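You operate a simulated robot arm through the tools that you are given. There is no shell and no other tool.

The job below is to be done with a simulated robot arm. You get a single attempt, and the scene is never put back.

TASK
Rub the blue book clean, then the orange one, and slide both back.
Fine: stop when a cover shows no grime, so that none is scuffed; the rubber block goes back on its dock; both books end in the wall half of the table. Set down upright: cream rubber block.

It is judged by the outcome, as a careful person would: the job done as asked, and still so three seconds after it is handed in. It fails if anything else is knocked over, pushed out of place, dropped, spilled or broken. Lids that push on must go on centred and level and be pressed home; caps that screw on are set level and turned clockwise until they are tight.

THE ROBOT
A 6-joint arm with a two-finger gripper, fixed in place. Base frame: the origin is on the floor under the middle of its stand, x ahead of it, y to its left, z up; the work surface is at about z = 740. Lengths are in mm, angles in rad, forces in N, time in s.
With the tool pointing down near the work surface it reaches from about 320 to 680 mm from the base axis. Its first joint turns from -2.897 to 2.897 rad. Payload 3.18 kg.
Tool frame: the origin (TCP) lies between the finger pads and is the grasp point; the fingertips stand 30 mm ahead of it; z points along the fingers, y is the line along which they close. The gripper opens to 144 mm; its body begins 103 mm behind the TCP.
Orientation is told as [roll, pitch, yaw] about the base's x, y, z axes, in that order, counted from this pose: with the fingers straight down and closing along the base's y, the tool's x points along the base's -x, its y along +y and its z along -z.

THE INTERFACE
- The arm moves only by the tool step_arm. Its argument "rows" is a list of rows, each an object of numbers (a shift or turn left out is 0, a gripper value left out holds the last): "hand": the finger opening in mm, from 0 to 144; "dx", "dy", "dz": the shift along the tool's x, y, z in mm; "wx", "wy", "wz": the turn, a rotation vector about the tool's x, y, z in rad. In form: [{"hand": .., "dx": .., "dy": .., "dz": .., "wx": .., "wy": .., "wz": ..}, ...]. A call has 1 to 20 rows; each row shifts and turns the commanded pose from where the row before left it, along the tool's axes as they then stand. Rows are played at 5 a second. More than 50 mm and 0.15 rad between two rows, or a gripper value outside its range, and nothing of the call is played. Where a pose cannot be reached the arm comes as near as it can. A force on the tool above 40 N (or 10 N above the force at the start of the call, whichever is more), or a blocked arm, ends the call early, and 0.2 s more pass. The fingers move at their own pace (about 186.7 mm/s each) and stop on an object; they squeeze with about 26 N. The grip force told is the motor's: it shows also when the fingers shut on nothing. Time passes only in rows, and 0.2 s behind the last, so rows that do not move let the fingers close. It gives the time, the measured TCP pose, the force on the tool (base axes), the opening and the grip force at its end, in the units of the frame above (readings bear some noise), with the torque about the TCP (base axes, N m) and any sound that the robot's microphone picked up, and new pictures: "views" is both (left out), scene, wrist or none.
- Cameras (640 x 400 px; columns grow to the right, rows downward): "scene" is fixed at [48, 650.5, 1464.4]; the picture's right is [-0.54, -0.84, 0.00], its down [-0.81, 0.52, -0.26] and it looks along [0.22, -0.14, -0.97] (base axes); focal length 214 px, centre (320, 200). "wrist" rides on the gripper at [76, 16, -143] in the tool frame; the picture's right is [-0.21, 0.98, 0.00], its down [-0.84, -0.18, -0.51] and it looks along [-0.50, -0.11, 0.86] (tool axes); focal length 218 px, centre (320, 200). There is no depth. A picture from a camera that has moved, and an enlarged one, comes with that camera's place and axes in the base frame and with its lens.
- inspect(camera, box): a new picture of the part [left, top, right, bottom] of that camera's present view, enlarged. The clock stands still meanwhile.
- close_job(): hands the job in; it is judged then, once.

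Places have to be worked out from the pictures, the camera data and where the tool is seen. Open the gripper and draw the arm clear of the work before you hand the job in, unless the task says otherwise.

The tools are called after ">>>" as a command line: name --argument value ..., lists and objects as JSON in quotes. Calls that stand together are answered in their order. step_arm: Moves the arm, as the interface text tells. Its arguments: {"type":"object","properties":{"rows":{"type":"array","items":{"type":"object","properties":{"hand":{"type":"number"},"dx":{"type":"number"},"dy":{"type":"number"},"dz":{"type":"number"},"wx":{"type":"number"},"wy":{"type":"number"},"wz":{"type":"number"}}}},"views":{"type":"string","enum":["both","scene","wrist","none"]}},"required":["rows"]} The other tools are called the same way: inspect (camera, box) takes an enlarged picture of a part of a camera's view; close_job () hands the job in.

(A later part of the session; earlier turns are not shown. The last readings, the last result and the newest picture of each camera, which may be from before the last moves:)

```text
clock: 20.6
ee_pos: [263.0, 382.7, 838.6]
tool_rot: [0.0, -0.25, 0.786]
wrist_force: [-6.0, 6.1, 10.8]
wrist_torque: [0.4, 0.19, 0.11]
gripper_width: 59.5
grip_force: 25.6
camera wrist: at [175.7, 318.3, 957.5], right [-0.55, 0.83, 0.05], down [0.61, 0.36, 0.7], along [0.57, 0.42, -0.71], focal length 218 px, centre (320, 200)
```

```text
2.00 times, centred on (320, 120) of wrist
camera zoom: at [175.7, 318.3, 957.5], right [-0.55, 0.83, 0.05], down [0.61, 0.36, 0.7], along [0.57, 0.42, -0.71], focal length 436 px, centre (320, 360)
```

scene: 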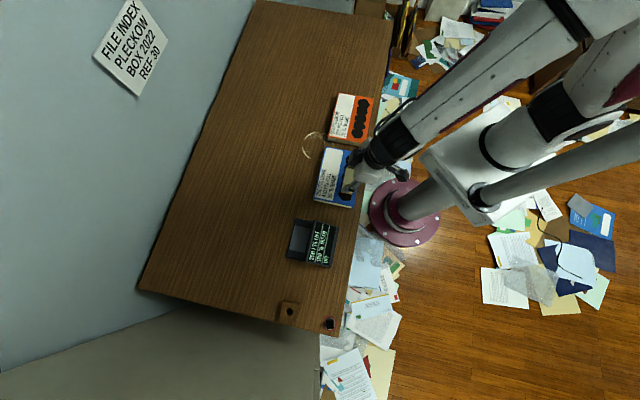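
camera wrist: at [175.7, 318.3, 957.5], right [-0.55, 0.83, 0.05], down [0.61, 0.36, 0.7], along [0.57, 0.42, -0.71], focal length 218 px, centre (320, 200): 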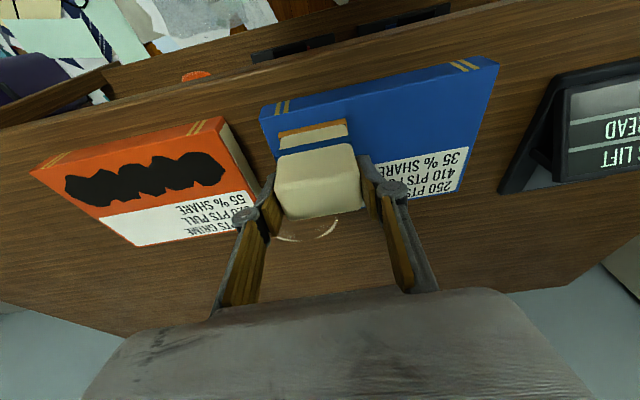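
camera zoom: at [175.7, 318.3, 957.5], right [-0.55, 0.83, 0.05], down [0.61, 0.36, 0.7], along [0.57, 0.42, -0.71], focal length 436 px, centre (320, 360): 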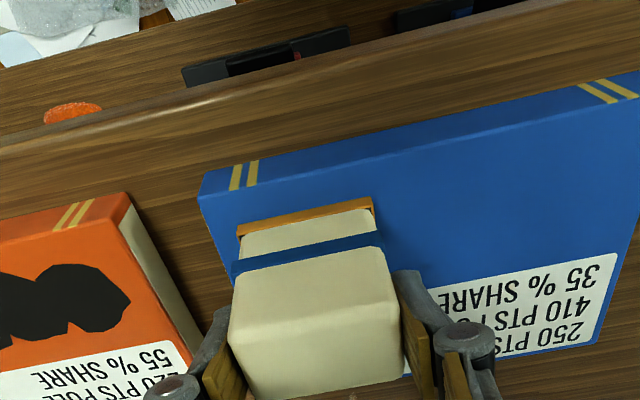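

The blue cover's grime is all gone. I stop rubbing and lift straight off at once.

>>> step_arm --rows '[{"dx": -2.5, "dz": -9.7}, {"dx": -5, "dz": -19.4}, {"dx": -5, "dz": -19.4}]' --views "both"

>>> inspect --camera "wrist" --box '[180, 20, 500, 220]'

>>> inspect --camera "scene" --box '[280, 210, 344, 270]'

```text
clock: 21.4
ee_pos: [262.9, 383.9, 887.7]
tool_rot: [-0.001, -0.249, 0.789]
wrist_force: [-0.7, 0.0, -1.0]
wrist_torque: [0.05, -0.02, -0.01]
gripper_width: 59.5
grip_force: 25.9
camera wrist: at [175.6, 318.3, 1007.8], right [-0.55, 0.83, 0.05], down [0.62, 0.36, 0.7], along [0.56, 0.42, -0.71], focal length 218 px, centre (320, 200)
```

scene: 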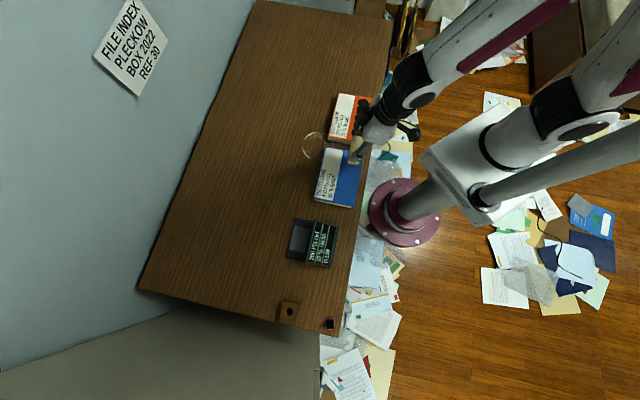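
wrist: 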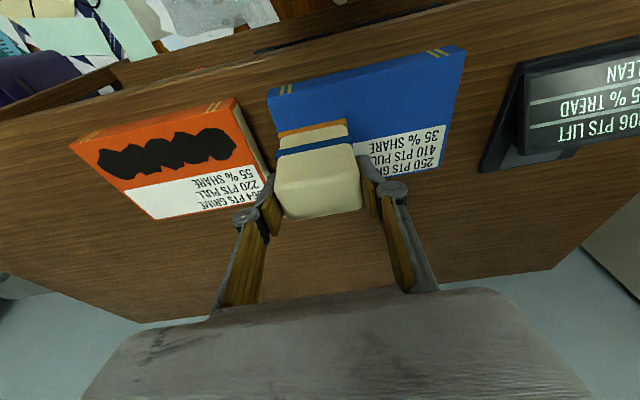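

```text
2.00 times, centred on (340, 120) of wrist
camera zoom: at [175.6, 318.3, 1007.8], right [-0.55, 0.83, 0.05], down [0.62, 0.36, 0.7], along [0.56, 0.42, -0.71], focal length 436 px, centre (280, 360)
```

zoom: 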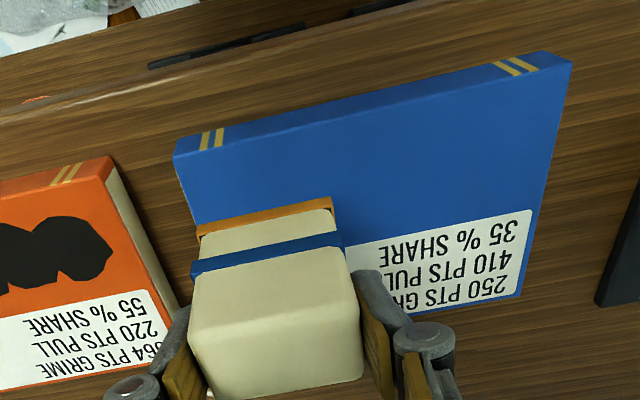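

```text
6.67 times, centred on (312, 240) of scene
camera zoom: at [48.0, 650.5, 1464.4], right [-0.54, -0.84, 0.0], down [-0.81, 0.52, -0.26], along [0.22, -0.14, -0.97], focal length 1430 px, centre (373, -67)
```

zoom: 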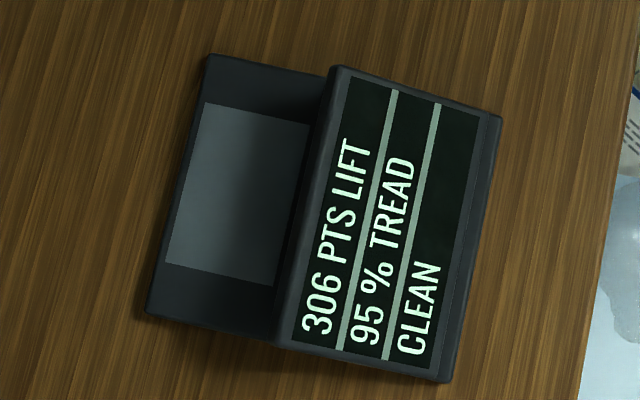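

The dock now reads "306 PTS LIFT / 95 % TREAD / CLEAN", so the blue book is done. I'll carry the block at this height over to the dock-side end of the orange book's strip (n≈454, t≈42).

>>> step_arm --rows '[{"dy": -32}, {"dy": -32}, {"dy": -32}, {"dy": -32}, {}]' --views "both"

>>> inspect --camera "wrist" --box '[120, 20, 440, 220]'

>>> inspect --camera "scene" --box '[280, 140, 376, 270]'

```text
clock: 22.6
ee_pos: [353.9, 292.1, 887.8]
tool_rot: [0.0, -0.247, 0.787]
wrist_force: [0.2, -0.1, -1.2]
wrist_torque: [-0.01, -0.01, -0.05]
gripper_width: 59.6
grip_force: 26.1
camera wrist: at [266.3, 227.8, 1007.6], right [-0.55, 0.83, 0.05], down [0.61, 0.36, 0.7], along [0.56, 0.42, -0.71], focal length 218 px, centre (320, 200)
```

scene: 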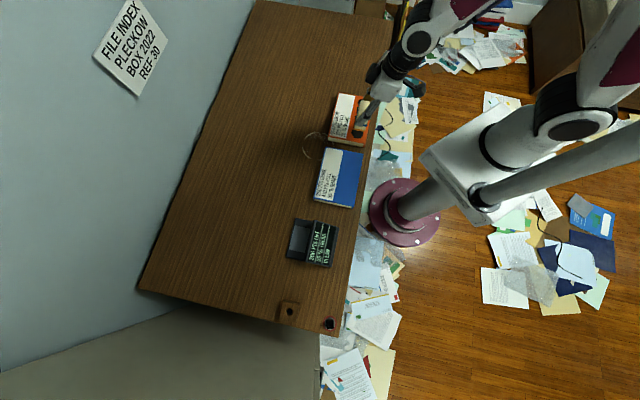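
wrist: 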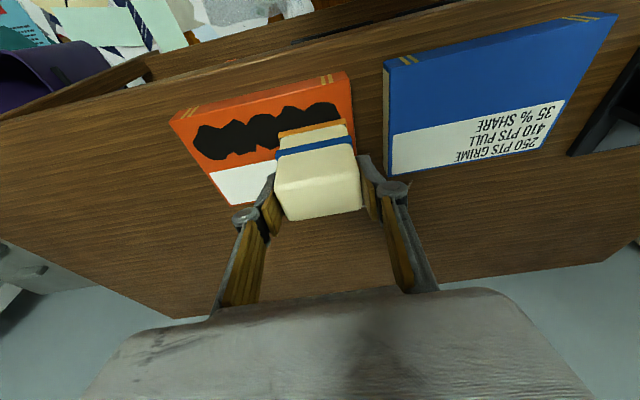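

```text
2.00 times, centred on (280, 120) of wrist
camera zoom: at [266.3, 227.8, 1007.6], right [-0.55, 0.83, 0.05], down [0.61, 0.36, 0.7], along [0.56, 0.42, -0.71], focal length 436 px, centre (400, 360)
```

zoom: 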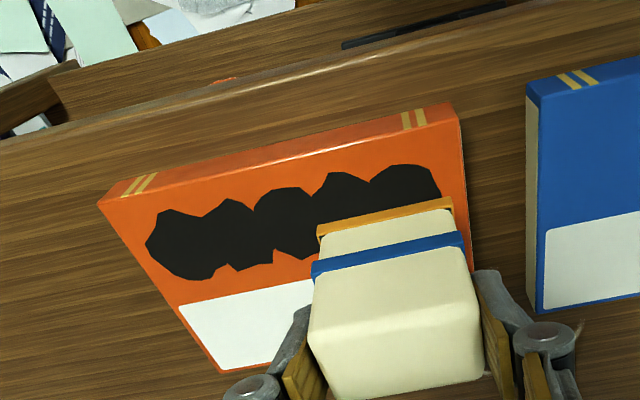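

```text
3.08 times, centred on (328, 205) of scene
camera zoom: at [48.0, 650.5, 1464.4], right [-0.54, -0.84, 0.0], down [-0.81, 0.52, -0.26], along [0.22, -0.14, -0.97], focal length 660 px, centre (295, 185)
```

zoom: 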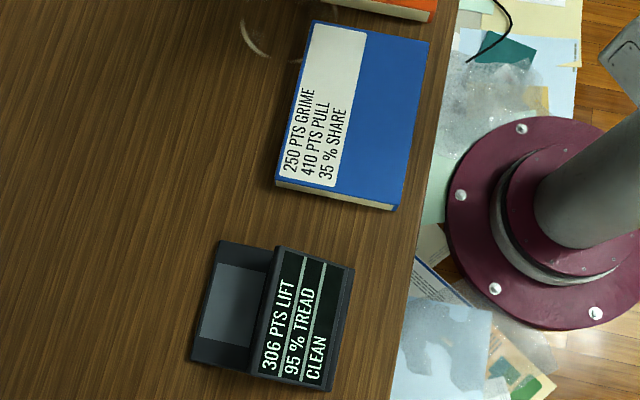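

The numbers fit a pattern (lift moved 35 % of the way toward the blue book's 410: 250→306), so orange with 564 grime should need about 1.9 times the rubbing that blue took, checked in small portions. The orange strip spans n≈436–483, t≈12–188, well lined up; I'll descend to just above the cover.

>>> step_arm --rows '[{"dx": 3.5, "dz": 13.5}, {"dx": 3.5, "dz": 13.5}, {"dx": 2.2, "dz": 8.7}, {"dx": 1, "dz": 3.9}, {}]' --views "wrist"

>>> inspect --camera "wrist" --box '[120, 20, 440, 220]'

```text
clock: 23.8
ee_pos: [352.8, 292.9, 846.8]
tool_rot: [0.0, -0.252, 0.787]
wrist_force: [0.5, 0.0, -1.7]
wrist_torque: [0.0, 0.02, 0.0]
gripper_width: 59.2
grip_force: 26.5
camera wrist: at [266.0, 227.9, 966.8], right [-0.55, 0.83, 0.05], down [0.62, 0.36, 0.7], along [0.56, 0.42, -0.71], focal length 218 px, centre (320, 200)
```

wrist: 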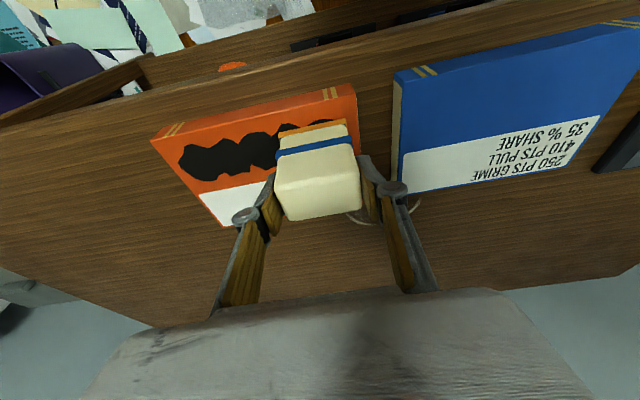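

```text
2.00 times, centred on (280, 120) of wrist
camera zoom: at [266.0, 227.9, 966.8], right [-0.55, 0.83, 0.05], down [0.62, 0.36, 0.7], along [0.56, 0.42, -0.71], focal length 436 px, centre (400, 360)
```

zoom: 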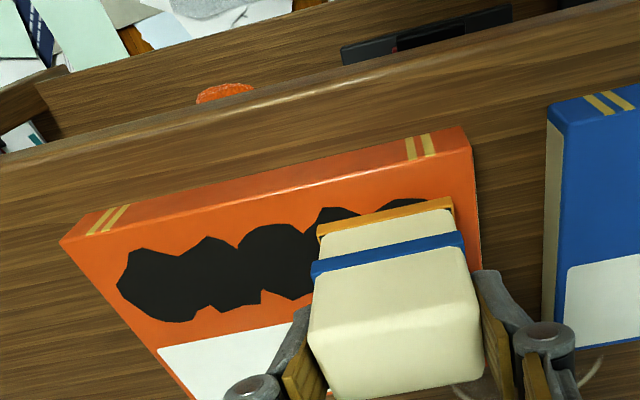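

Bottom of the block is about 8 mm above where blue's contact was. I'll feel downward one small step per call.

>>> step_arm --rows '[{"dx": 0.37, "dz": 1.45}, {"dx": 0.37, "dz": 1.45}, {}]' --views "none"

```text
clock: 24.6
ee_pos: [353.6, 292.3, 843.3]
tool_rot: [0.001, -0.251, 0.789]
wrist_force: [0.0, 0.0, -1.0]
wrist_torque: [-0.03, -0.01, -0.01]
gripper_width: 59.4
grip_force: 25.9
```

Still free at z≈843.3; another 2 mm.

>>> step_arm --rows '[{"dx": 0.25, "dz": 0.97}, {"dx": 0.25, "dz": 0.97}, {}]' --views "none"

```text
clock: 25.4
ee_pos: [353.3, 291.3, 841.4]
tool_rot: [0.0, -0.251, 0.787]
wrist_force: [0.1, 0.5, -2.0]
wrist_torque: [0.01, -0.02, -0.02]
gripper_width: 59.4
grip_force: 26.3
```

Still free; 1 mm more at a time.

>>> step_arm --rows '[{"dx": 0.25, "dz": 0.97}, {}]' --views "none"

```text
clock: 26.0
ee_pos: [353.8, 291.9, 841.3]
tool_rot: [-0.001, -0.249, 0.788]
wrist_force: [-0.2, -0.1, -2.2]
wrist_torque: [0.0, 0.0, 0.01]
gripper_width: 59.3
grip_force: 26.2
```

No contact yet; another 1 mm.

>>> step_arm --rows '[{"dx": 0.25, "dz": 0.97}, {}]' --views "none"

```text
clock: 26.6
ee_pos: [352.9, 292.2, 840.7]
tool_rot: [0.0, -0.25, 0.788]
wrist_force: [0.2, 0.3, -1.3]
wrist_torque: [0.03, 0.03, -0.01]
gripper_width: 59.7
grip_force: 25.9
```

Still free; I go on with 0.7 mm steps.

>>> step_arm --rows '[{"dx": 0.17, "dz": 0.68}, {}]' --views "none"

```text
clock: 27.2
ee_pos: [353.5, 292.4, 838.3]
tool_rot: [-0.001, -0.25, 0.787]
wrist_force: [-0.2, 0.0, -1.4]
wrist_torque: [-0.02, 0.0, -0.02]
gripper_width: 59.3
grip_force: 26.3
```

Free at about 838.5; continuing.

>>> step_arm --rows '[{"dx": 0.17, "dz": 0.68}, {}]' --views "none"

```text
clock: 27.8
ee_pos: [353.2, 291.8, 838.7]
tool_rot: [0.0, -0.25, 0.786]
wrist_force: [0.1, -0.4, -1.8]
wrist_torque: [-0.01, 0.02, -0.01]
gripper_width: 59.2
grip_force: 25.8
```

Still no load; another 0.7 mm.

>>> step_arm --rows '[{"dx": 0.17, "dz": 0.68}, {}]' --views "none"

```text
clock: 28.4
ee_pos: [353.2, 290.9, 838.5]
tool_rot: [0.0, -0.25, 0.788]
wrist_force: [-0.5, -1.6, 2.6]
wrist_torque: [-0.08, -0.04, -0.01]
gripper_width: 59.4
grip_force: 26.1
```

Contact begins (Fz rose to about 2.6 N). I'll add 0.25 mm to reach a press like that used on blue.

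>>> step_arm --rows '[{"dx": 0.06, "dz": 0.25}, {}]' --views "none"

```text
clock: 29.0
ee_pos: [353.3, 292.0, 837.2]
tool_rot: [0.001, -0.25, 0.787]
wrist_force: [0.8, -3.0, 5.3]
wrist_torque: [-0.19, -0.17, -0.09]
gripper_width: 59.3
grip_force: 26.7
```

Press is about 6.5 N. First 30 mm stroke on the orange strip.

>>> step_arm --rows '[{"dy": -8}, {"dy": -10}, {"dy": -12}]' --views "wrist"

>>> inspect --camera "wrist" --box '[140, 20, 460, 220]'

>>> inspect --camera "scene" --box '[280, 70, 408, 270]'

```text
clock: 29.8
ee_pos: [374.7, 271.9, 838.8]
tool_rot: [0.001, -0.252, 0.787]
wrist_force: [-5.3, 7.9, 11.5]
wrist_torque: [0.58, 0.23, 0.16]
gripper_width: 59.5
grip_force: 26.6
camera wrist: at [287.0, 206.6, 957.7], right [-0.55, 0.83, 0.05], down [0.61, 0.36, 0.7], along [0.57, 0.42, -0.71], focal length 218 px, centre (320, 200)
```

wrist: 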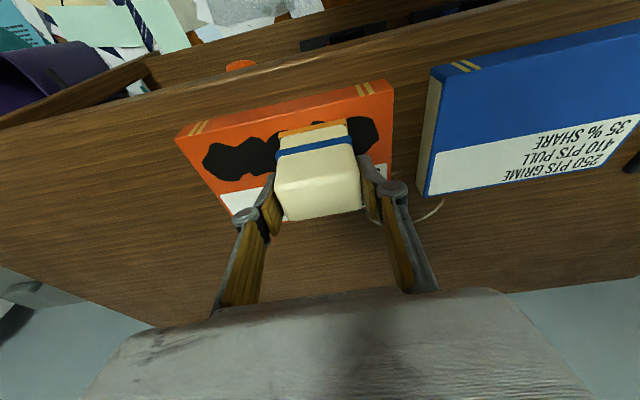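

```text
2.00 times, centred on (300, 120) of wrist
camera zoom: at [287.0, 206.6, 957.7], right [-0.55, 0.83, 0.05], down [0.61, 0.36, 0.7], along [0.57, 0.42, -0.71], focal length 436 px, centre (360, 360)
```

zoom: 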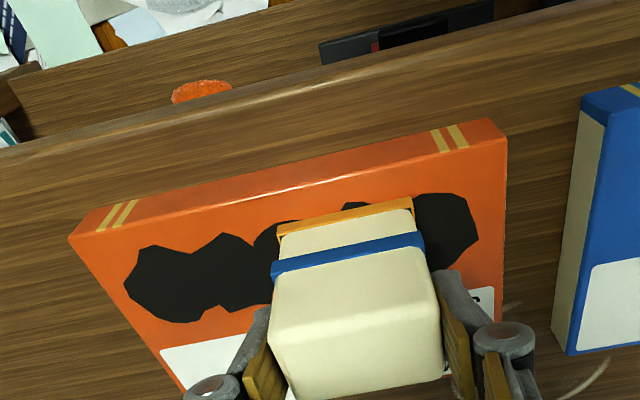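

```text
2.00 times, centred on (344, 170) of scene
camera zoom: at [48.0, 650.5, 1464.4], right [-0.54, -0.84, 0.0], down [-0.81, 0.52, -0.26], along [0.22, -0.14, -0.97], focal length 429 px, centre (272, 260)
```

zoom: 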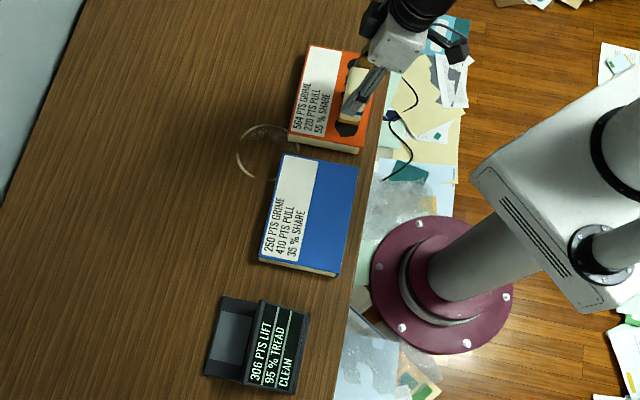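

The orange book hasn't moved relative to the blue one, and grime remains. Press has crept to about 12 N, so I'll ease off slightly and stroke on 30 mm.

>>> step_arm --rows '[{"dy": -8, "dx": -0.03, "dz": -0.12}, {"dy": -10}, {"dy": -12}]' --views "wrist"

>>> inspect --camera "wrist" --box '[160, 20, 480, 220]'

```text
clock: 30.6
ee_pos: [395.7, 250.2, 837.4]
tool_rot: [0.0, -0.252, 0.786]
wrist_force: [-8.8, 9.2, 17.4]
wrist_torque: [0.52, 0.27, 0.05]
gripper_width: 59.5
grip_force: 26.3
camera wrist: at [307.7, 185.6, 957.6], right [-0.55, 0.83, 0.05], down [0.61, 0.36, 0.7], along [0.57, 0.42, -0.71], focal length 218 px, centre (320, 200)
```

wrist: 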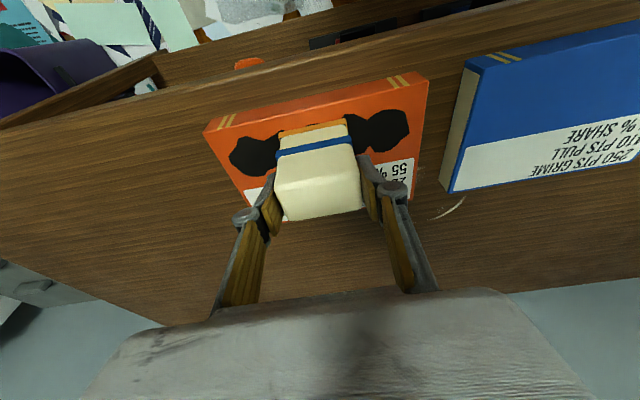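

```text
2.00 times, centred on (320, 120) of wrist
camera zoom: at [307.7, 185.6, 957.6], right [-0.55, 0.83, 0.05], down [0.61, 0.36, 0.7], along [0.57, 0.42, -0.71], focal length 436 px, centre (320, 360)
```

zoom: 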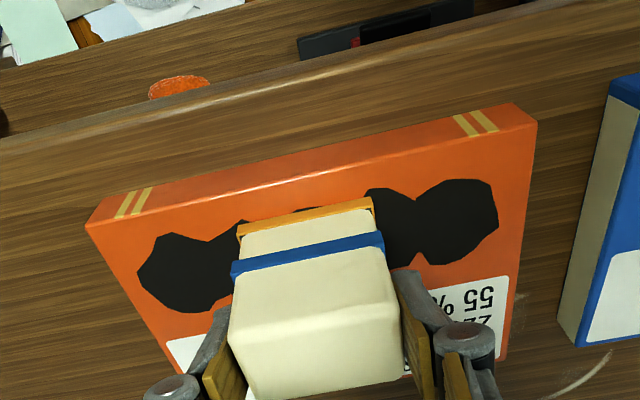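

Press has risen to 17 N, so I'll lift 0.4 mm to ease it, then stroke another 25 mm and look again.

>>> step_arm --rows '[{"dx": -0.1, "dz": -0.39}, {"dy": -7}, {"dy": -9}, {"dy": -9}]' --views "wrist"

>>> inspect --camera "wrist" --box '[160, 20, 480, 220]'

```text
clock: 31.6
ee_pos: [413.5, 231.4, 838.0]
tool_rot: [-0.001, -0.25, 0.788]
wrist_force: [-2.9, 2.5, 2.6]
wrist_torque: [0.14, 0.03, 0.05]
gripper_width: 59.3
grip_force: 25.8
camera wrist: at [325.5, 167.4, 957.9], right [-0.55, 0.83, 0.05], down [0.62, 0.36, 0.7], along [0.56, 0.42, -0.71], focal length 218 px, centre (320, 200)
```

wrist: 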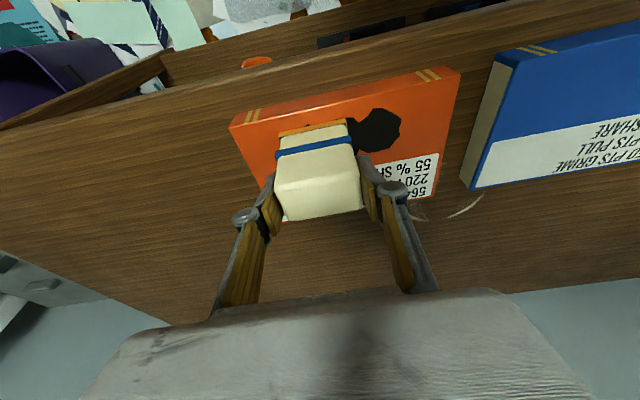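

```text
2.00 times, centred on (320, 120) of wrist
camera zoom: at [325.5, 167.4, 957.9], right [-0.55, 0.83, 0.05], down [0.62, 0.36, 0.7], along [0.56, 0.42, -0.71], focal length 436 px, centre (320, 360)
```

zoom: 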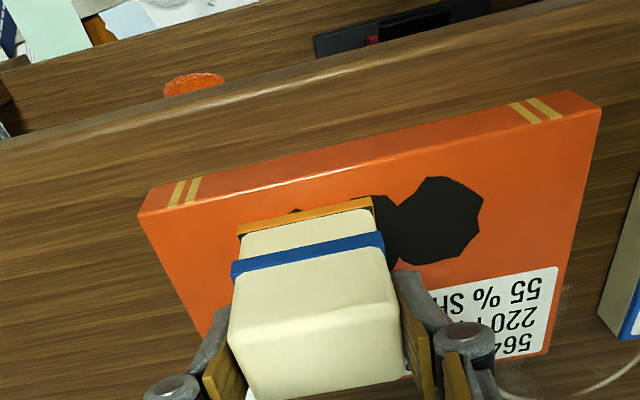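

Good: the two end blobs have vanished, so the grime goes in stages. About three middle blobs remain; I'll press slightly more and rub back over them in 25 mm portions.

>>> step_arm --rows '[{"dx": 0.05, "dz": 0.2}, {"dy": 7}, {"dy": 9}, {"dy": 9}]' --views "wrist"

>>> inspect --camera "wrist" --box '[160, 20, 480, 220]'

```text
clock: 32.6
ee_pos: [396.4, 250.2, 837.8]
tool_rot: [-0.001, -0.252, 0.786]
wrist_force: [1.2, -1.1, 1.4]
wrist_torque: [-0.08, -0.19, -0.02]
gripper_width: 59.3
grip_force: 25.8
camera wrist: at [308.5, 185.3, 957.6], right [-0.55, 0.83, 0.05], down [0.61, 0.36, 0.7], along [0.57, 0.42, -0.71], focal length 218 px, centre (320, 200)
```

wrist: 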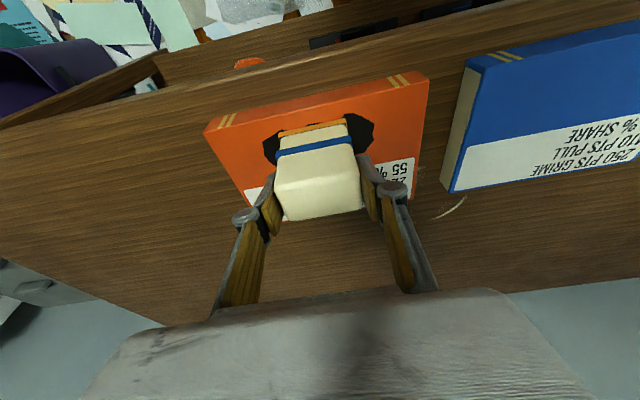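

```text
2.00 times, centred on (320, 120) of wrist
camera zoom: at [308.5, 185.3, 957.6], right [-0.55, 0.83, 0.05], down [0.61, 0.36, 0.7], along [0.57, 0.42, -0.71], focal length 436 px, centre (320, 360)
```

zoom: 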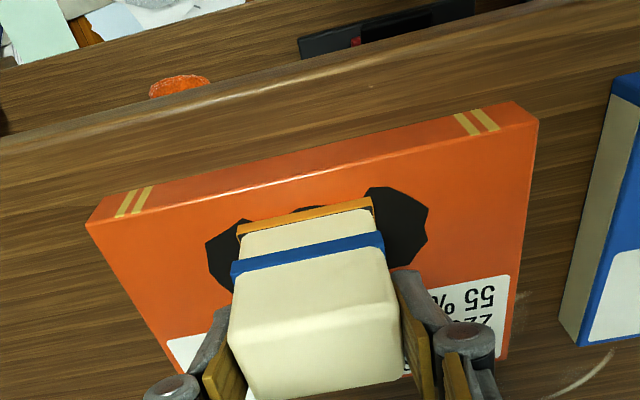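

Three middle blobs remain; press is only about 2.5 N. I'll add 0.3 mm and stroke 25 mm further toward the dock.

>>> step_arm --rows '[{"dx": 0.07, "dz": 0.29}, {"dy": 7}, {"dy": 9}, {"dy": 9}]' --views "wrist"

>>> inspect --camera "wrist" --box '[140, 20, 460, 220]'

```text
clock: 33.6
ee_pos: [377.4, 267.1, 837.9]
tool_rot: [0.0, -0.249, 0.786]
wrist_force: [2.1, -1.9, 1.8]
wrist_torque: [-0.12, -0.27, -0.02]
gripper_width: 59.7
grip_force: 25.4
camera wrist: at [290.6, 202.9, 957.7], right [-0.55, 0.83, 0.05], down [0.61, 0.36, 0.7], along [0.56, 0.42, -0.71], focal length 218 px, centre (320, 200)
```

wrist: 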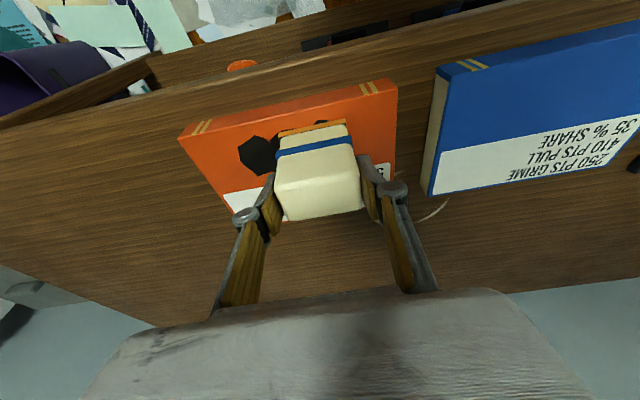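

```text
2.00 times, centred on (300, 120) of wrist
camera zoom: at [290.6, 202.9, 957.7], right [-0.55, 0.83, 0.05], down [0.61, 0.36, 0.7], along [0.56, 0.42, -0.71], focal length 436 px, centre (360, 360)
```

zoom: 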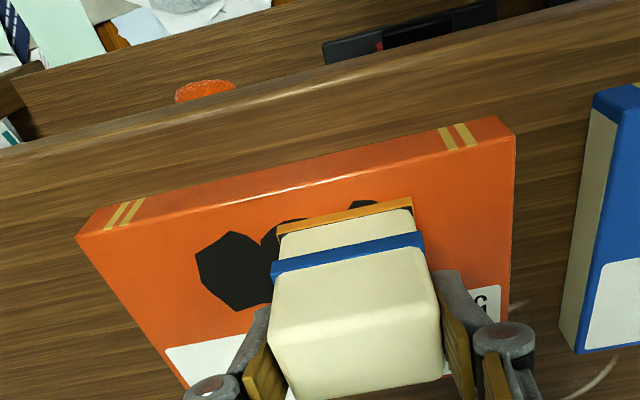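

Still three blobs, press about 3 N. I'll add another 0.3 mm and stroke back +t 25 mm.

>>> step_arm --rows '[{"dx": 0.07, "dz": 0.29}, {"dy": -7}, {"dy": -9}, {"dy": -9}]' --views "wrist"

>>> inspect --camera "wrist" --box '[160, 20, 480, 220]'

```text
clock: 34.6
ee_pos: [396.1, 249.8, 838.7]
tool_rot: [0.002, -0.251, 0.787]
wrist_force: [-8.5, 8.1, 16.0]
wrist_torque: [0.55, 0.3, 0.06]
gripper_width: 59.4
grip_force: 25.7
camera wrist: at [307.7, 185.3, 957.5], right [-0.55, 0.83, 0.05], down [0.61, 0.36, 0.7], along [0.57, 0.42, -0.71], focal length 218 px, centre (320, 200)
```

wrist: 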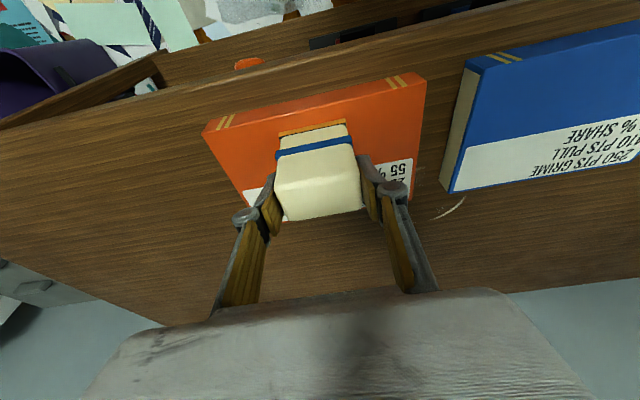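

```text
2.00 times, centred on (320, 120) of wrist
camera zoom: at [307.7, 185.3, 957.5], right [-0.55, 0.83, 0.05], down [0.61, 0.36, 0.7], along [0.57, 0.42, -0.71], focal length 436 px, centre (320, 360)
```

zoom: 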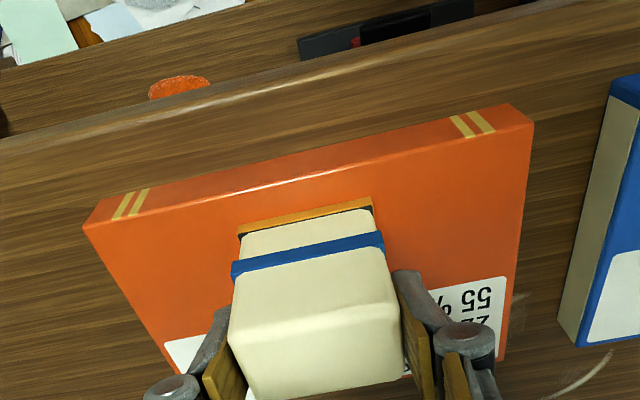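

Both visible sides are clean now; the only possible remainder is under the block. I'll lift off at once and look.

>>> step_arm --rows '[{"dx": -2.5, "dz": -9.7}, {"dx": -5, "dz": -19.4}, {"dx": -5, "dz": -19.4}]' --views "both"

>>> inspect --camera "wrist" --box '[160, 20, 480, 220]'

>>> inspect --camera "scene" --box '[280, 210, 344, 270]'

>>> inspect --camera "scene" --box '[310, 80, 400, 150]'

```text
clock: 35.4
ee_pos: [394.6, 248.9, 886.5]
tool_rot: [-0.001, -0.251, 0.787]
wrist_force: [-0.3, -0.5, -2.0]
wrist_torque: [-0.01, 0.02, 0.04]
gripper_width: 59.5
grip_force: 26.3
camera wrist: at [307.8, 185.4, 1006.7], right [-0.55, 0.83, 0.05], down [0.62, 0.36, 0.7], along [0.56, 0.42, -0.71], focal length 218 px, centre (320, 200)
```

scene: 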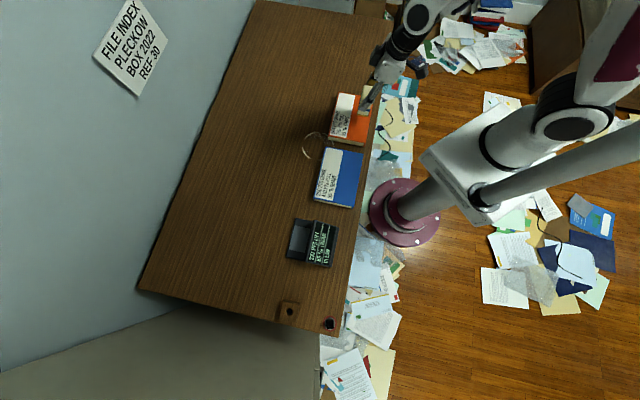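
wrist: 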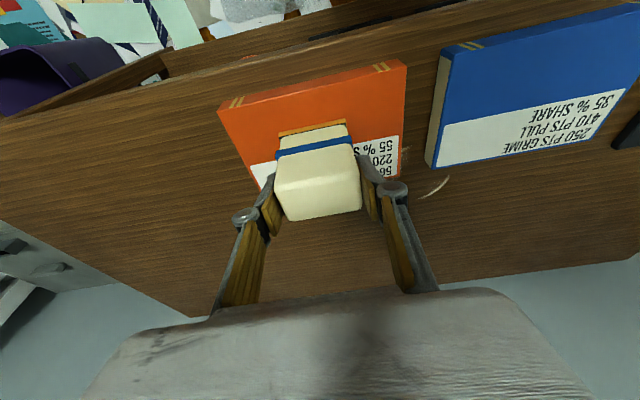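

```text
2.00 times, centred on (320, 120) of wrist
camera zoom: at [307.8, 185.4, 1006.7], right [-0.55, 0.83, 0.05], down [0.62, 0.36, 0.7], along [0.56, 0.42, -0.71], focal length 436 px, centre (320, 360)
```

zoom: 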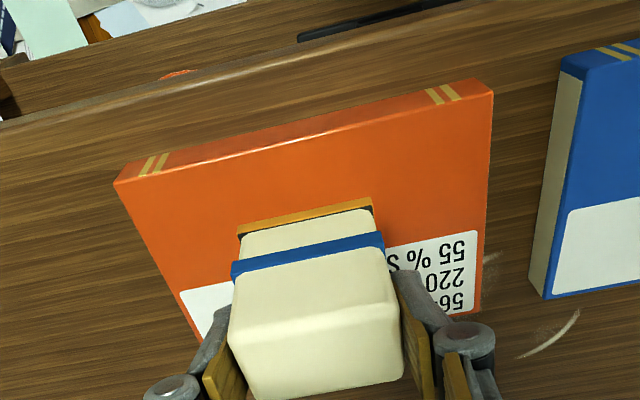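

```text
6.67 times, centred on (312, 240) of scene
camera zoom: at [48.0, 650.5, 1464.4], right [-0.54, -0.84, 0.0], down [-0.81, 0.52, -0.26], along [0.22, -0.14, -0.97], focal length 1430 px, centre (373, -67)
```

zoom: 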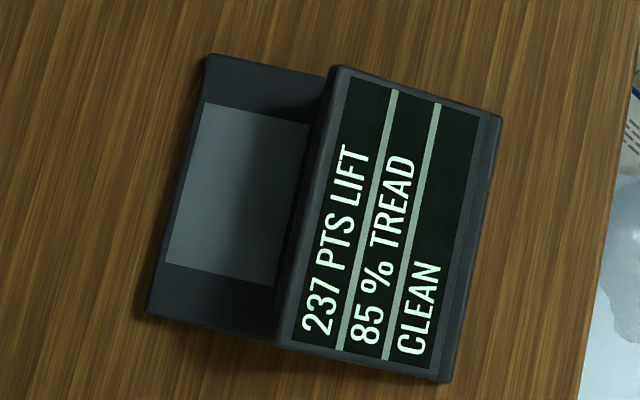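

```text
5.71 times, centred on (355, 115) of scene
camera zoom: at [48.0, 650.5, 1464.4], right [-0.54, -0.84, 0.0], down [-0.81, 0.52, -0.26], along [0.22, -0.14, -0.97], focal length 1226 px, centre (120, 686)
```

zoom: 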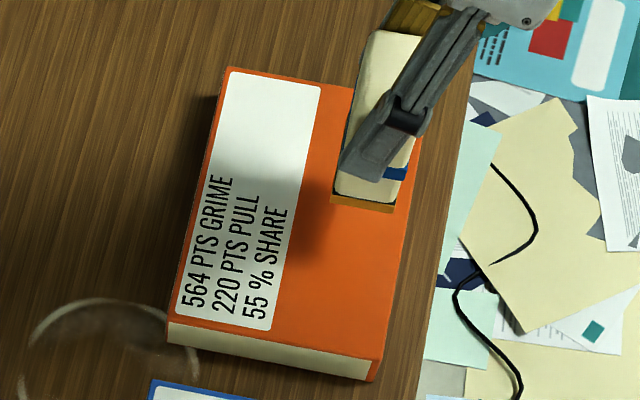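

The orange cover is clean too; the dock reads "237 PTS LIFT / 85 % TREAD / CLEAN" (306+258=564 used exactly). I'll now carry the block back over the dock at the same height, going round the far side of the display.

>>> step_arm --rows '[{"dx": -29.2, "dy": 11, "dz": 7.4}, {"dx": -29.2, "dy": 11, "dz": 7.4}, {"dx": -29.2, "dy": 11, "dz": 7.4}, {"dx": -29.2, "dy": 11, "dz": 7.4}, {"dy": 40}, {"dy": 40}, {"dy": 40}, {"dy": 40}, {"dy": 40}, {"dy": 40}, {"dy": 40}, {"dy": 40}, {"dy": 40}, {"dy": 40}, {"dy": 40}, {}]' --views "both"

>>> inspect --camera "wrist" --box '[180, 0, 420, 240]'

>>> inspect --camera "scene" --box '[290, 80, 400, 220]'

```text
clock: 38.8
ee_pos: [138.4, 676.8, 886.5]
tool_rot: [0.0, -0.249, 0.788]
wrist_force: [0.1, 0.8, -1.3]
wrist_torque: [-0.02, -0.04, 0.01]
gripper_width: 59.3
grip_force: 25.5
camera wrist: at [50.9, 612.2, 1006.8], right [-0.55, 0.83, 0.05], down [0.62, 0.36, 0.7], along [0.56, 0.42, -0.71], focal length 218 px, centre (320, 200)
```

scene: 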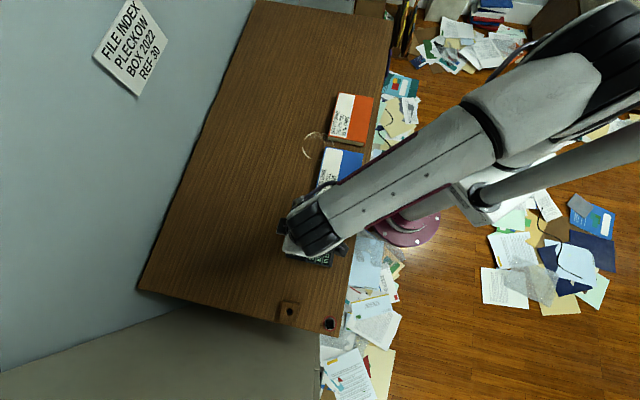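
wrist: 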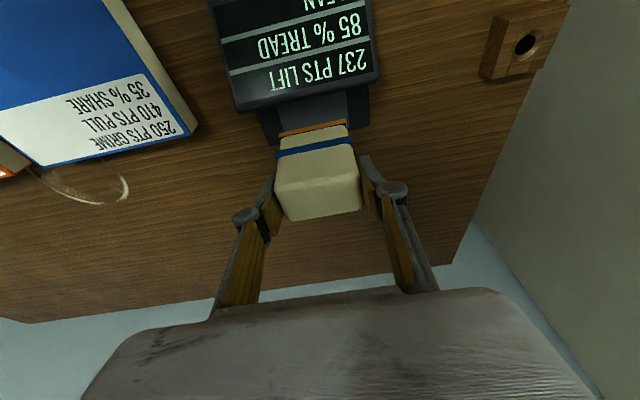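

```text
1.67 times, centred on (300, 120) of wrist
camera zoom: at [50.9, 612.2, 1006.8], right [-0.55, 0.83, 0.05], down [0.62, 0.36, 0.7], along [0.56, 0.42, -0.71], focal length 364 px, centre (353, 333)
```

zoom: 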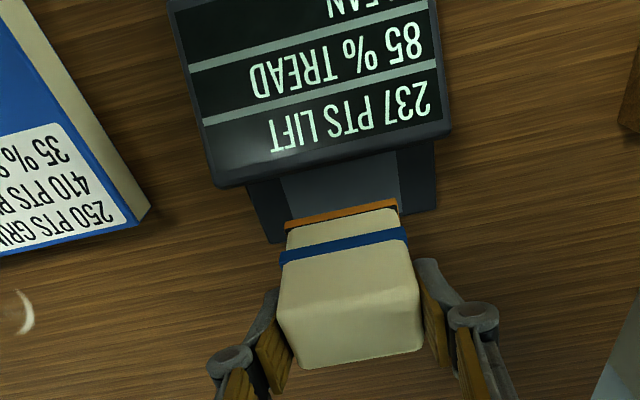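

```text
2.86 times, centred on (345, 150) of scene
camera zoom: at [48.0, 650.5, 1464.4], right [-0.54, -0.84, 0.0], down [-0.81, 0.52, -0.26], along [0.22, -0.14, -0.97], focal length 613 px, centre (249, 343)
```

zoom: 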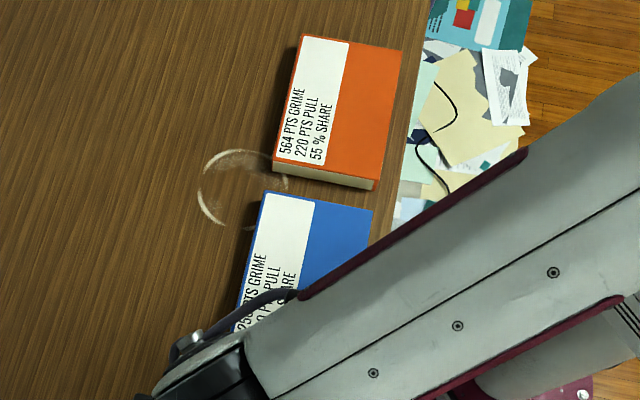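

Both covers look clean with no scuff marks. The block hangs over the tray as when lifted; I'll lower it to just above the tray, correcting about half a millimetre, then feel for seating.

>>> step_arm --rows '[{"dx": 4.2, "dy": 0.4, "dz": 14.4}, {"dx": 3.8, "dz": 14.5}, {"dx": 3.7, "dz": 14.5}, {"dx": 2.5, "dz": 9.7}, {"dx": 1.0, "dz": 3.9}, {}]' --views "wrist"

>>> inspect --camera "wrist" --box '[210, 60, 450, 230]'

```text
clock: 40.2
ee_pos: [137.9, 677.5, 827.5]
tool_rot: [-0.001, -0.25, 0.787]
wrist_force: [0.3, 0.2, -1.0]
wrist_torque: [0.03, 0.03, 0.01]
gripper_width: 59.7
grip_force: 26.5
camera wrist: at [50.0, 611.9, 947.8], right [-0.55, 0.83, 0.05], down [0.62, 0.36, 0.7], along [0.56, 0.42, -0.71], focal length 218 px, centre (320, 200)
```

wrist: 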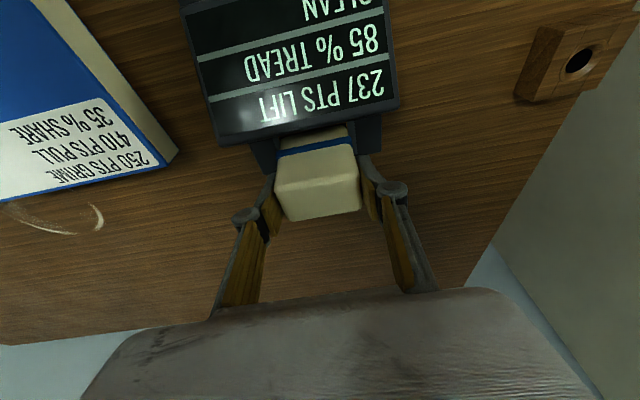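

```text
2.35 times, centred on (330, 145) of wrist
camera zoom: at [50.0, 611.9, 947.8], right [-0.55, 0.83, 0.05], down [0.62, 0.36, 0.7], along [0.56, 0.42, -0.71], focal length 514 px, centre (296, 329)
```

zoom: 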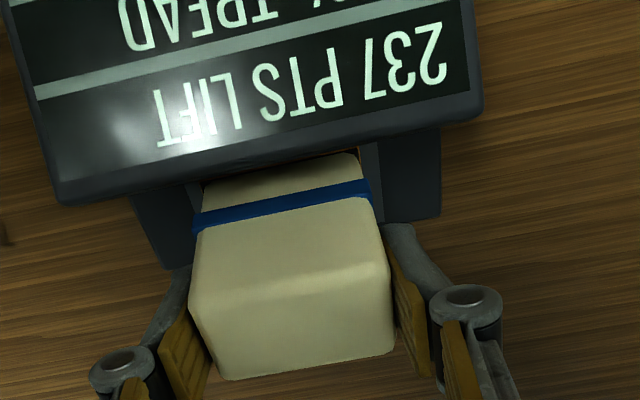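

The pose matches the pick-up pose within about 1 mm, and the tray pad is larger than the block. I'll correct 0.8 mm inward and lower the last few millimetres gently.

>>> step_arm --rows '[{"dx": 1.3, "dz": 1.9}, {"dx": 0.5, "dz": 1.9}, {}]' --views "none"

```text
clock: 41.0
ee_pos: [135.6, 675.8, 823.9]
tool_rot: [0.001, -0.25, 0.787]
wrist_force: [0.7, 0.4, -1.7]
wrist_torque: [0.0, 0.02, 0.03]
gripper_width: 59.5
grip_force: 26.0
```

Free at z≈823.9; 1 mm steps from here.

>>> step_arm --rows '[{"dx": 0.25, "dz": 0.97}, {}]' --views "none"

```text
clock: 41.6
ee_pos: [137.2, 676.8, 823.2]
tool_rot: [-0.001, -0.251, 0.788]
wrist_force: [0.3, -0.4, -1.9]
wrist_torque: [-0.01, 0.0, -0.03]
gripper_width: 59.5
grip_force: 25.7
```

Still free; another 1 mm.

>>> step_arm --rows '[{"dx": 0.25, "dz": 0.97}, {}]' --views "none"

```text
clock: 42.2
ee_pos: [136.6, 676.6, 822.7]
tool_rot: [-0.001, -0.251, 0.786]
wrist_force: [0.3, 0.4, -2.1]
wrist_torque: [0.01, 0.0, -0.02]
gripper_width: 59.4
grip_force: 25.5
```

Still free; another 1 mm.

>>> step_arm --rows '[{"dx": 0.25, "dz": 0.97}, {}]' --views "none"

```text
clock: 42.8
ee_pos: [136.4, 676.8, 821.9]
tool_rot: [0.0, -0.25, 0.788]
wrist_force: [-0.5, 1.1, -1.5]
wrist_torque: [0.0, 0.01, -0.02]
gripper_width: 59.5
grip_force: 25.6
```

Still hanging; 0.7 mm more.

>>> step_arm --rows '[{"dx": 0.17, "dz": 0.68}, {}]' --views "none"

```text
clock: 43.4
ee_pos: [138.1, 676.7, 820.1]
tool_rot: [-0.001, -0.249, 0.788]
wrist_force: [-1.0, 0.6, -2.3]
wrist_torque: [0.0, 0.02, 0.02]
gripper_width: 59.4
grip_force: 25.9
```

Still free; 0.7 mm more.

>>> step_arm --rows '[{"dx": 0.17, "dz": 0.68}, {}]' --views "none"

```text
clock: 44.0
ee_pos: [136.7, 677.0, 819.2]
tool_rot: [0.0, -0.25, 0.789]
wrist_force: [0.7, 0.3, -0.5]
wrist_torque: [-0.01, -0.01, -0.03]
gripper_width: 59.6
grip_force: 25.6
```

Nearly there (the block has slid up a touch in the grip); 0.5 mm more.

>>> step_arm --rows '[{"dx": 0.12, "dz": 0.48}, {}]' --views "none"

```text
clock: 44.6
ee_pos: [137.7, 677.5, 819.5]
tool_rot: [0.001, -0.25, 0.788]
wrist_force: [-0.1, -2.1, 3.5]
wrist_torque: [-0.23, -0.17, -0.07]
gripper_width: 59.4
grip_force: 25.1
```

Contact at Fz≈3.5 N: the block is seated in the tray. I'll open the fingers and check.

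>>> step_arm --rows '[{"hand": 70}, {"hand": 110}, {}]' --views "wrist"

>>> inspect --camera "wrist" --box '[210, 60, 450, 230]'

```text
clock: 45.4
ee_pos: [137.5, 676.2, 818.7]
tool_rot: [0.001, -0.249, 0.789]
wrist_force: [0.6, 0.1, 0.3]
wrist_torque: [0.01, 0.01, -0.03]
gripper_width: 109.9
grip_force: 0.0
camera wrist: at [49.4, 611.6, 939.2], right [-0.55, 0.83, 0.05], down [0.62, 0.36, 0.7], along [0.56, 0.42, -0.71], focal length 218 px, centre (320, 200)
```

wrist: 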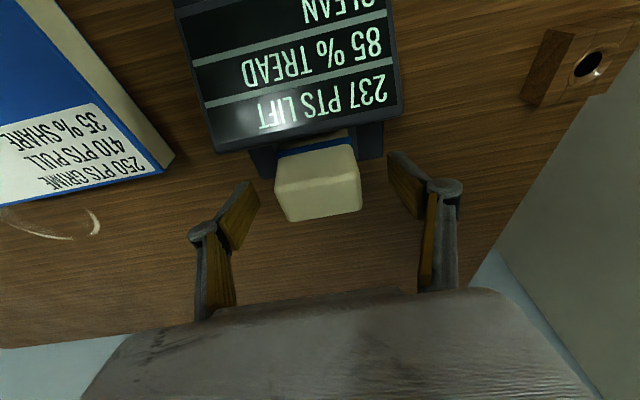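

```text
2.35 times, centred on (330, 145) of wrist
camera zoom: at [49.4, 611.6, 939.2], right [-0.55, 0.83, 0.05], down [0.62, 0.36, 0.7], along [0.56, 0.42, -0.71], focal length 514 px, centre (296, 329)
```

zoom: 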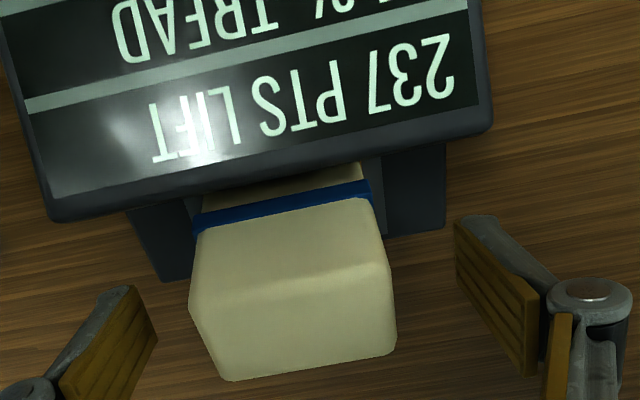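

The block stands free in its tray, much as before. I'll withdraw straight up and check from the scene camera.

>>> step_arm --rows '[{"dx": -4, "dz": -15.5}, {"dx": -5, "dz": -19.4}, {"dx": -5, "dz": -19.4}, {"dx": -5, "dz": -19.4}, {"dy": -40}, {"dy": -40}, {"dy": -40}, {"dy": -40}]' --views "both"

>>> inspect --camera "scene" --box '[280, 212, 344, 272]'

>>> inspect --camera "wrist" --box '[440, 60, 640, 185]'

```text
clock: 47.2
ee_pos: [249.7, 564.3, 893.9]
tool_rot: [0.001, -0.249, 0.787]
wrist_force: [0.1, 0.1, 0.0]
wrist_torque: [0.04, 0.01, -0.01]
gripper_width: 110.1
grip_force: 0.0
camera wrist: at [162.9, 499.2, 1014.1], right [-0.55, 0.83, 0.05], down [0.62, 0.36, 0.7], along [0.56, 0.42, -0.71], focal length 218 px, centre (320, 200)
```

scene: 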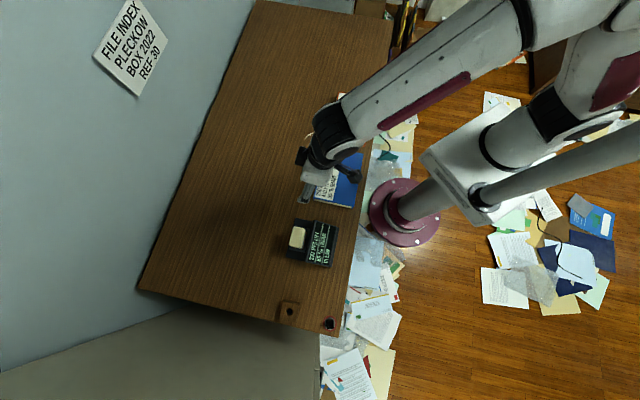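
wrist: 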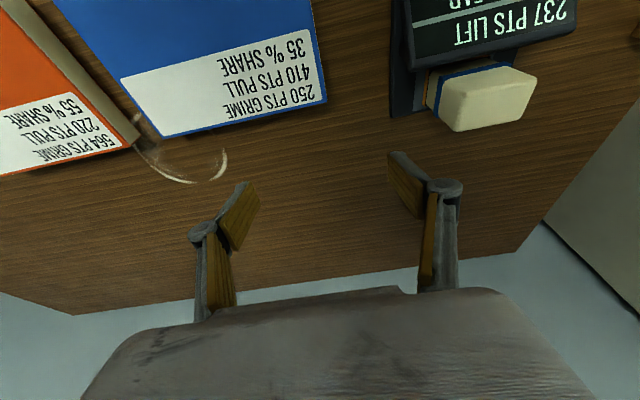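

```text
6.67 times, centred on (312, 242) of scene
camera zoom: at [48.0, 650.5, 1464.4], right [-0.54, -0.84, 0.0], down [-0.81, 0.52, -0.26], along [0.22, -0.14, -0.97], focal length 1430 px, centre (373, -80)
```

zoom: 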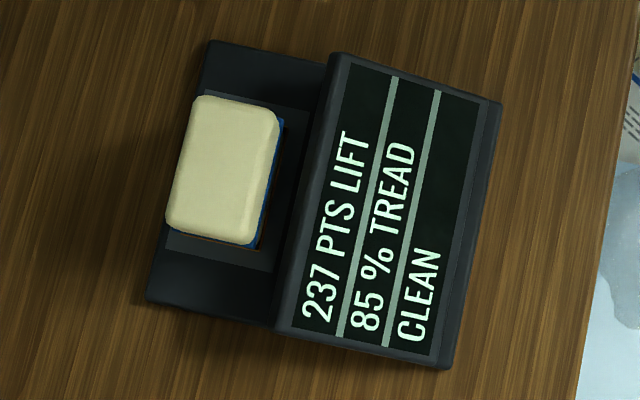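

```text
3.20 times, centred on (540, 122) of wrist
camera zoom: at [162.9, 499.2, 1014.1], right [-0.55, 0.83, 0.05], down [0.62, 0.36, 0.7], along [0.56, 0.42, -0.71], focal length 698 px, centre (-384, 448)
```

zoom: 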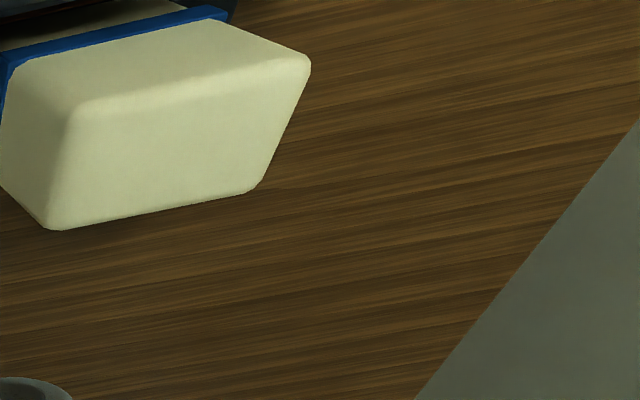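

The block is back on its dock upright, in the place it started. Now for the books: I'll push each from its spine side toward the wall with spread fingers; first I tilt a little more (0.4 rad) and go above the front edge beside the blue book's spine (n≈380, t≈-144).

>>> step_arm --rows '[{"hand": 100, "wy": -0.15}, {"dx": 30.6, "dy": -13, "dz": -11.1}, {"dx": 30.6, "dy": -13, "dz": -11.1}, {"dx": 30.6, "dy": -13, "dz": -11.1}, {"dx": 30.6, "dy": -13, "dz": -11.1}, {"dx": 30.6, "dy": -13, "dz": -11.1}, {"dx": 30.6, "dy": -13, "dz": -11.1}]' --views "both"

```text
clock: 48.8
ee_pos: [168.7, 369.6, 885.9]
tool_rot: [0.001, -0.4, 0.788]
wrist_force: [-0.3, -0.1, 0.0]
wrist_torque: [0.03, 0.01, 0.01]
gripper_width: 99.8
grip_force: 0.1
camera wrist: at [69.0, 293.3, 987.2], right [-0.56, 0.83, 0.08], down [0.54, 0.28, 0.8], along [0.63, 0.49, -0.6], focal length 218 px, centre (320, 200)
```

scene: 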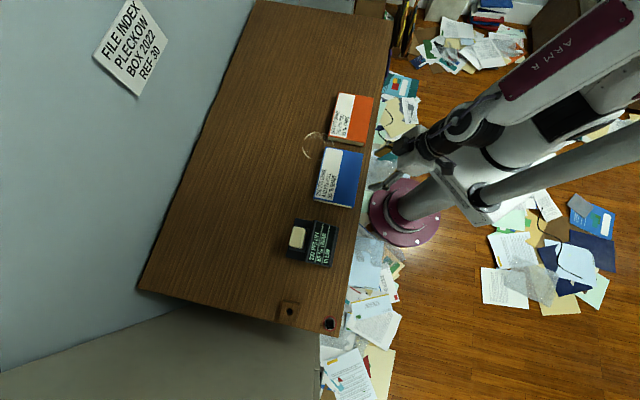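
wrist: 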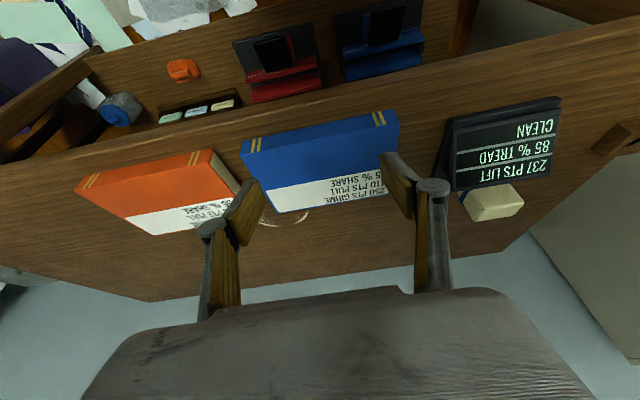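

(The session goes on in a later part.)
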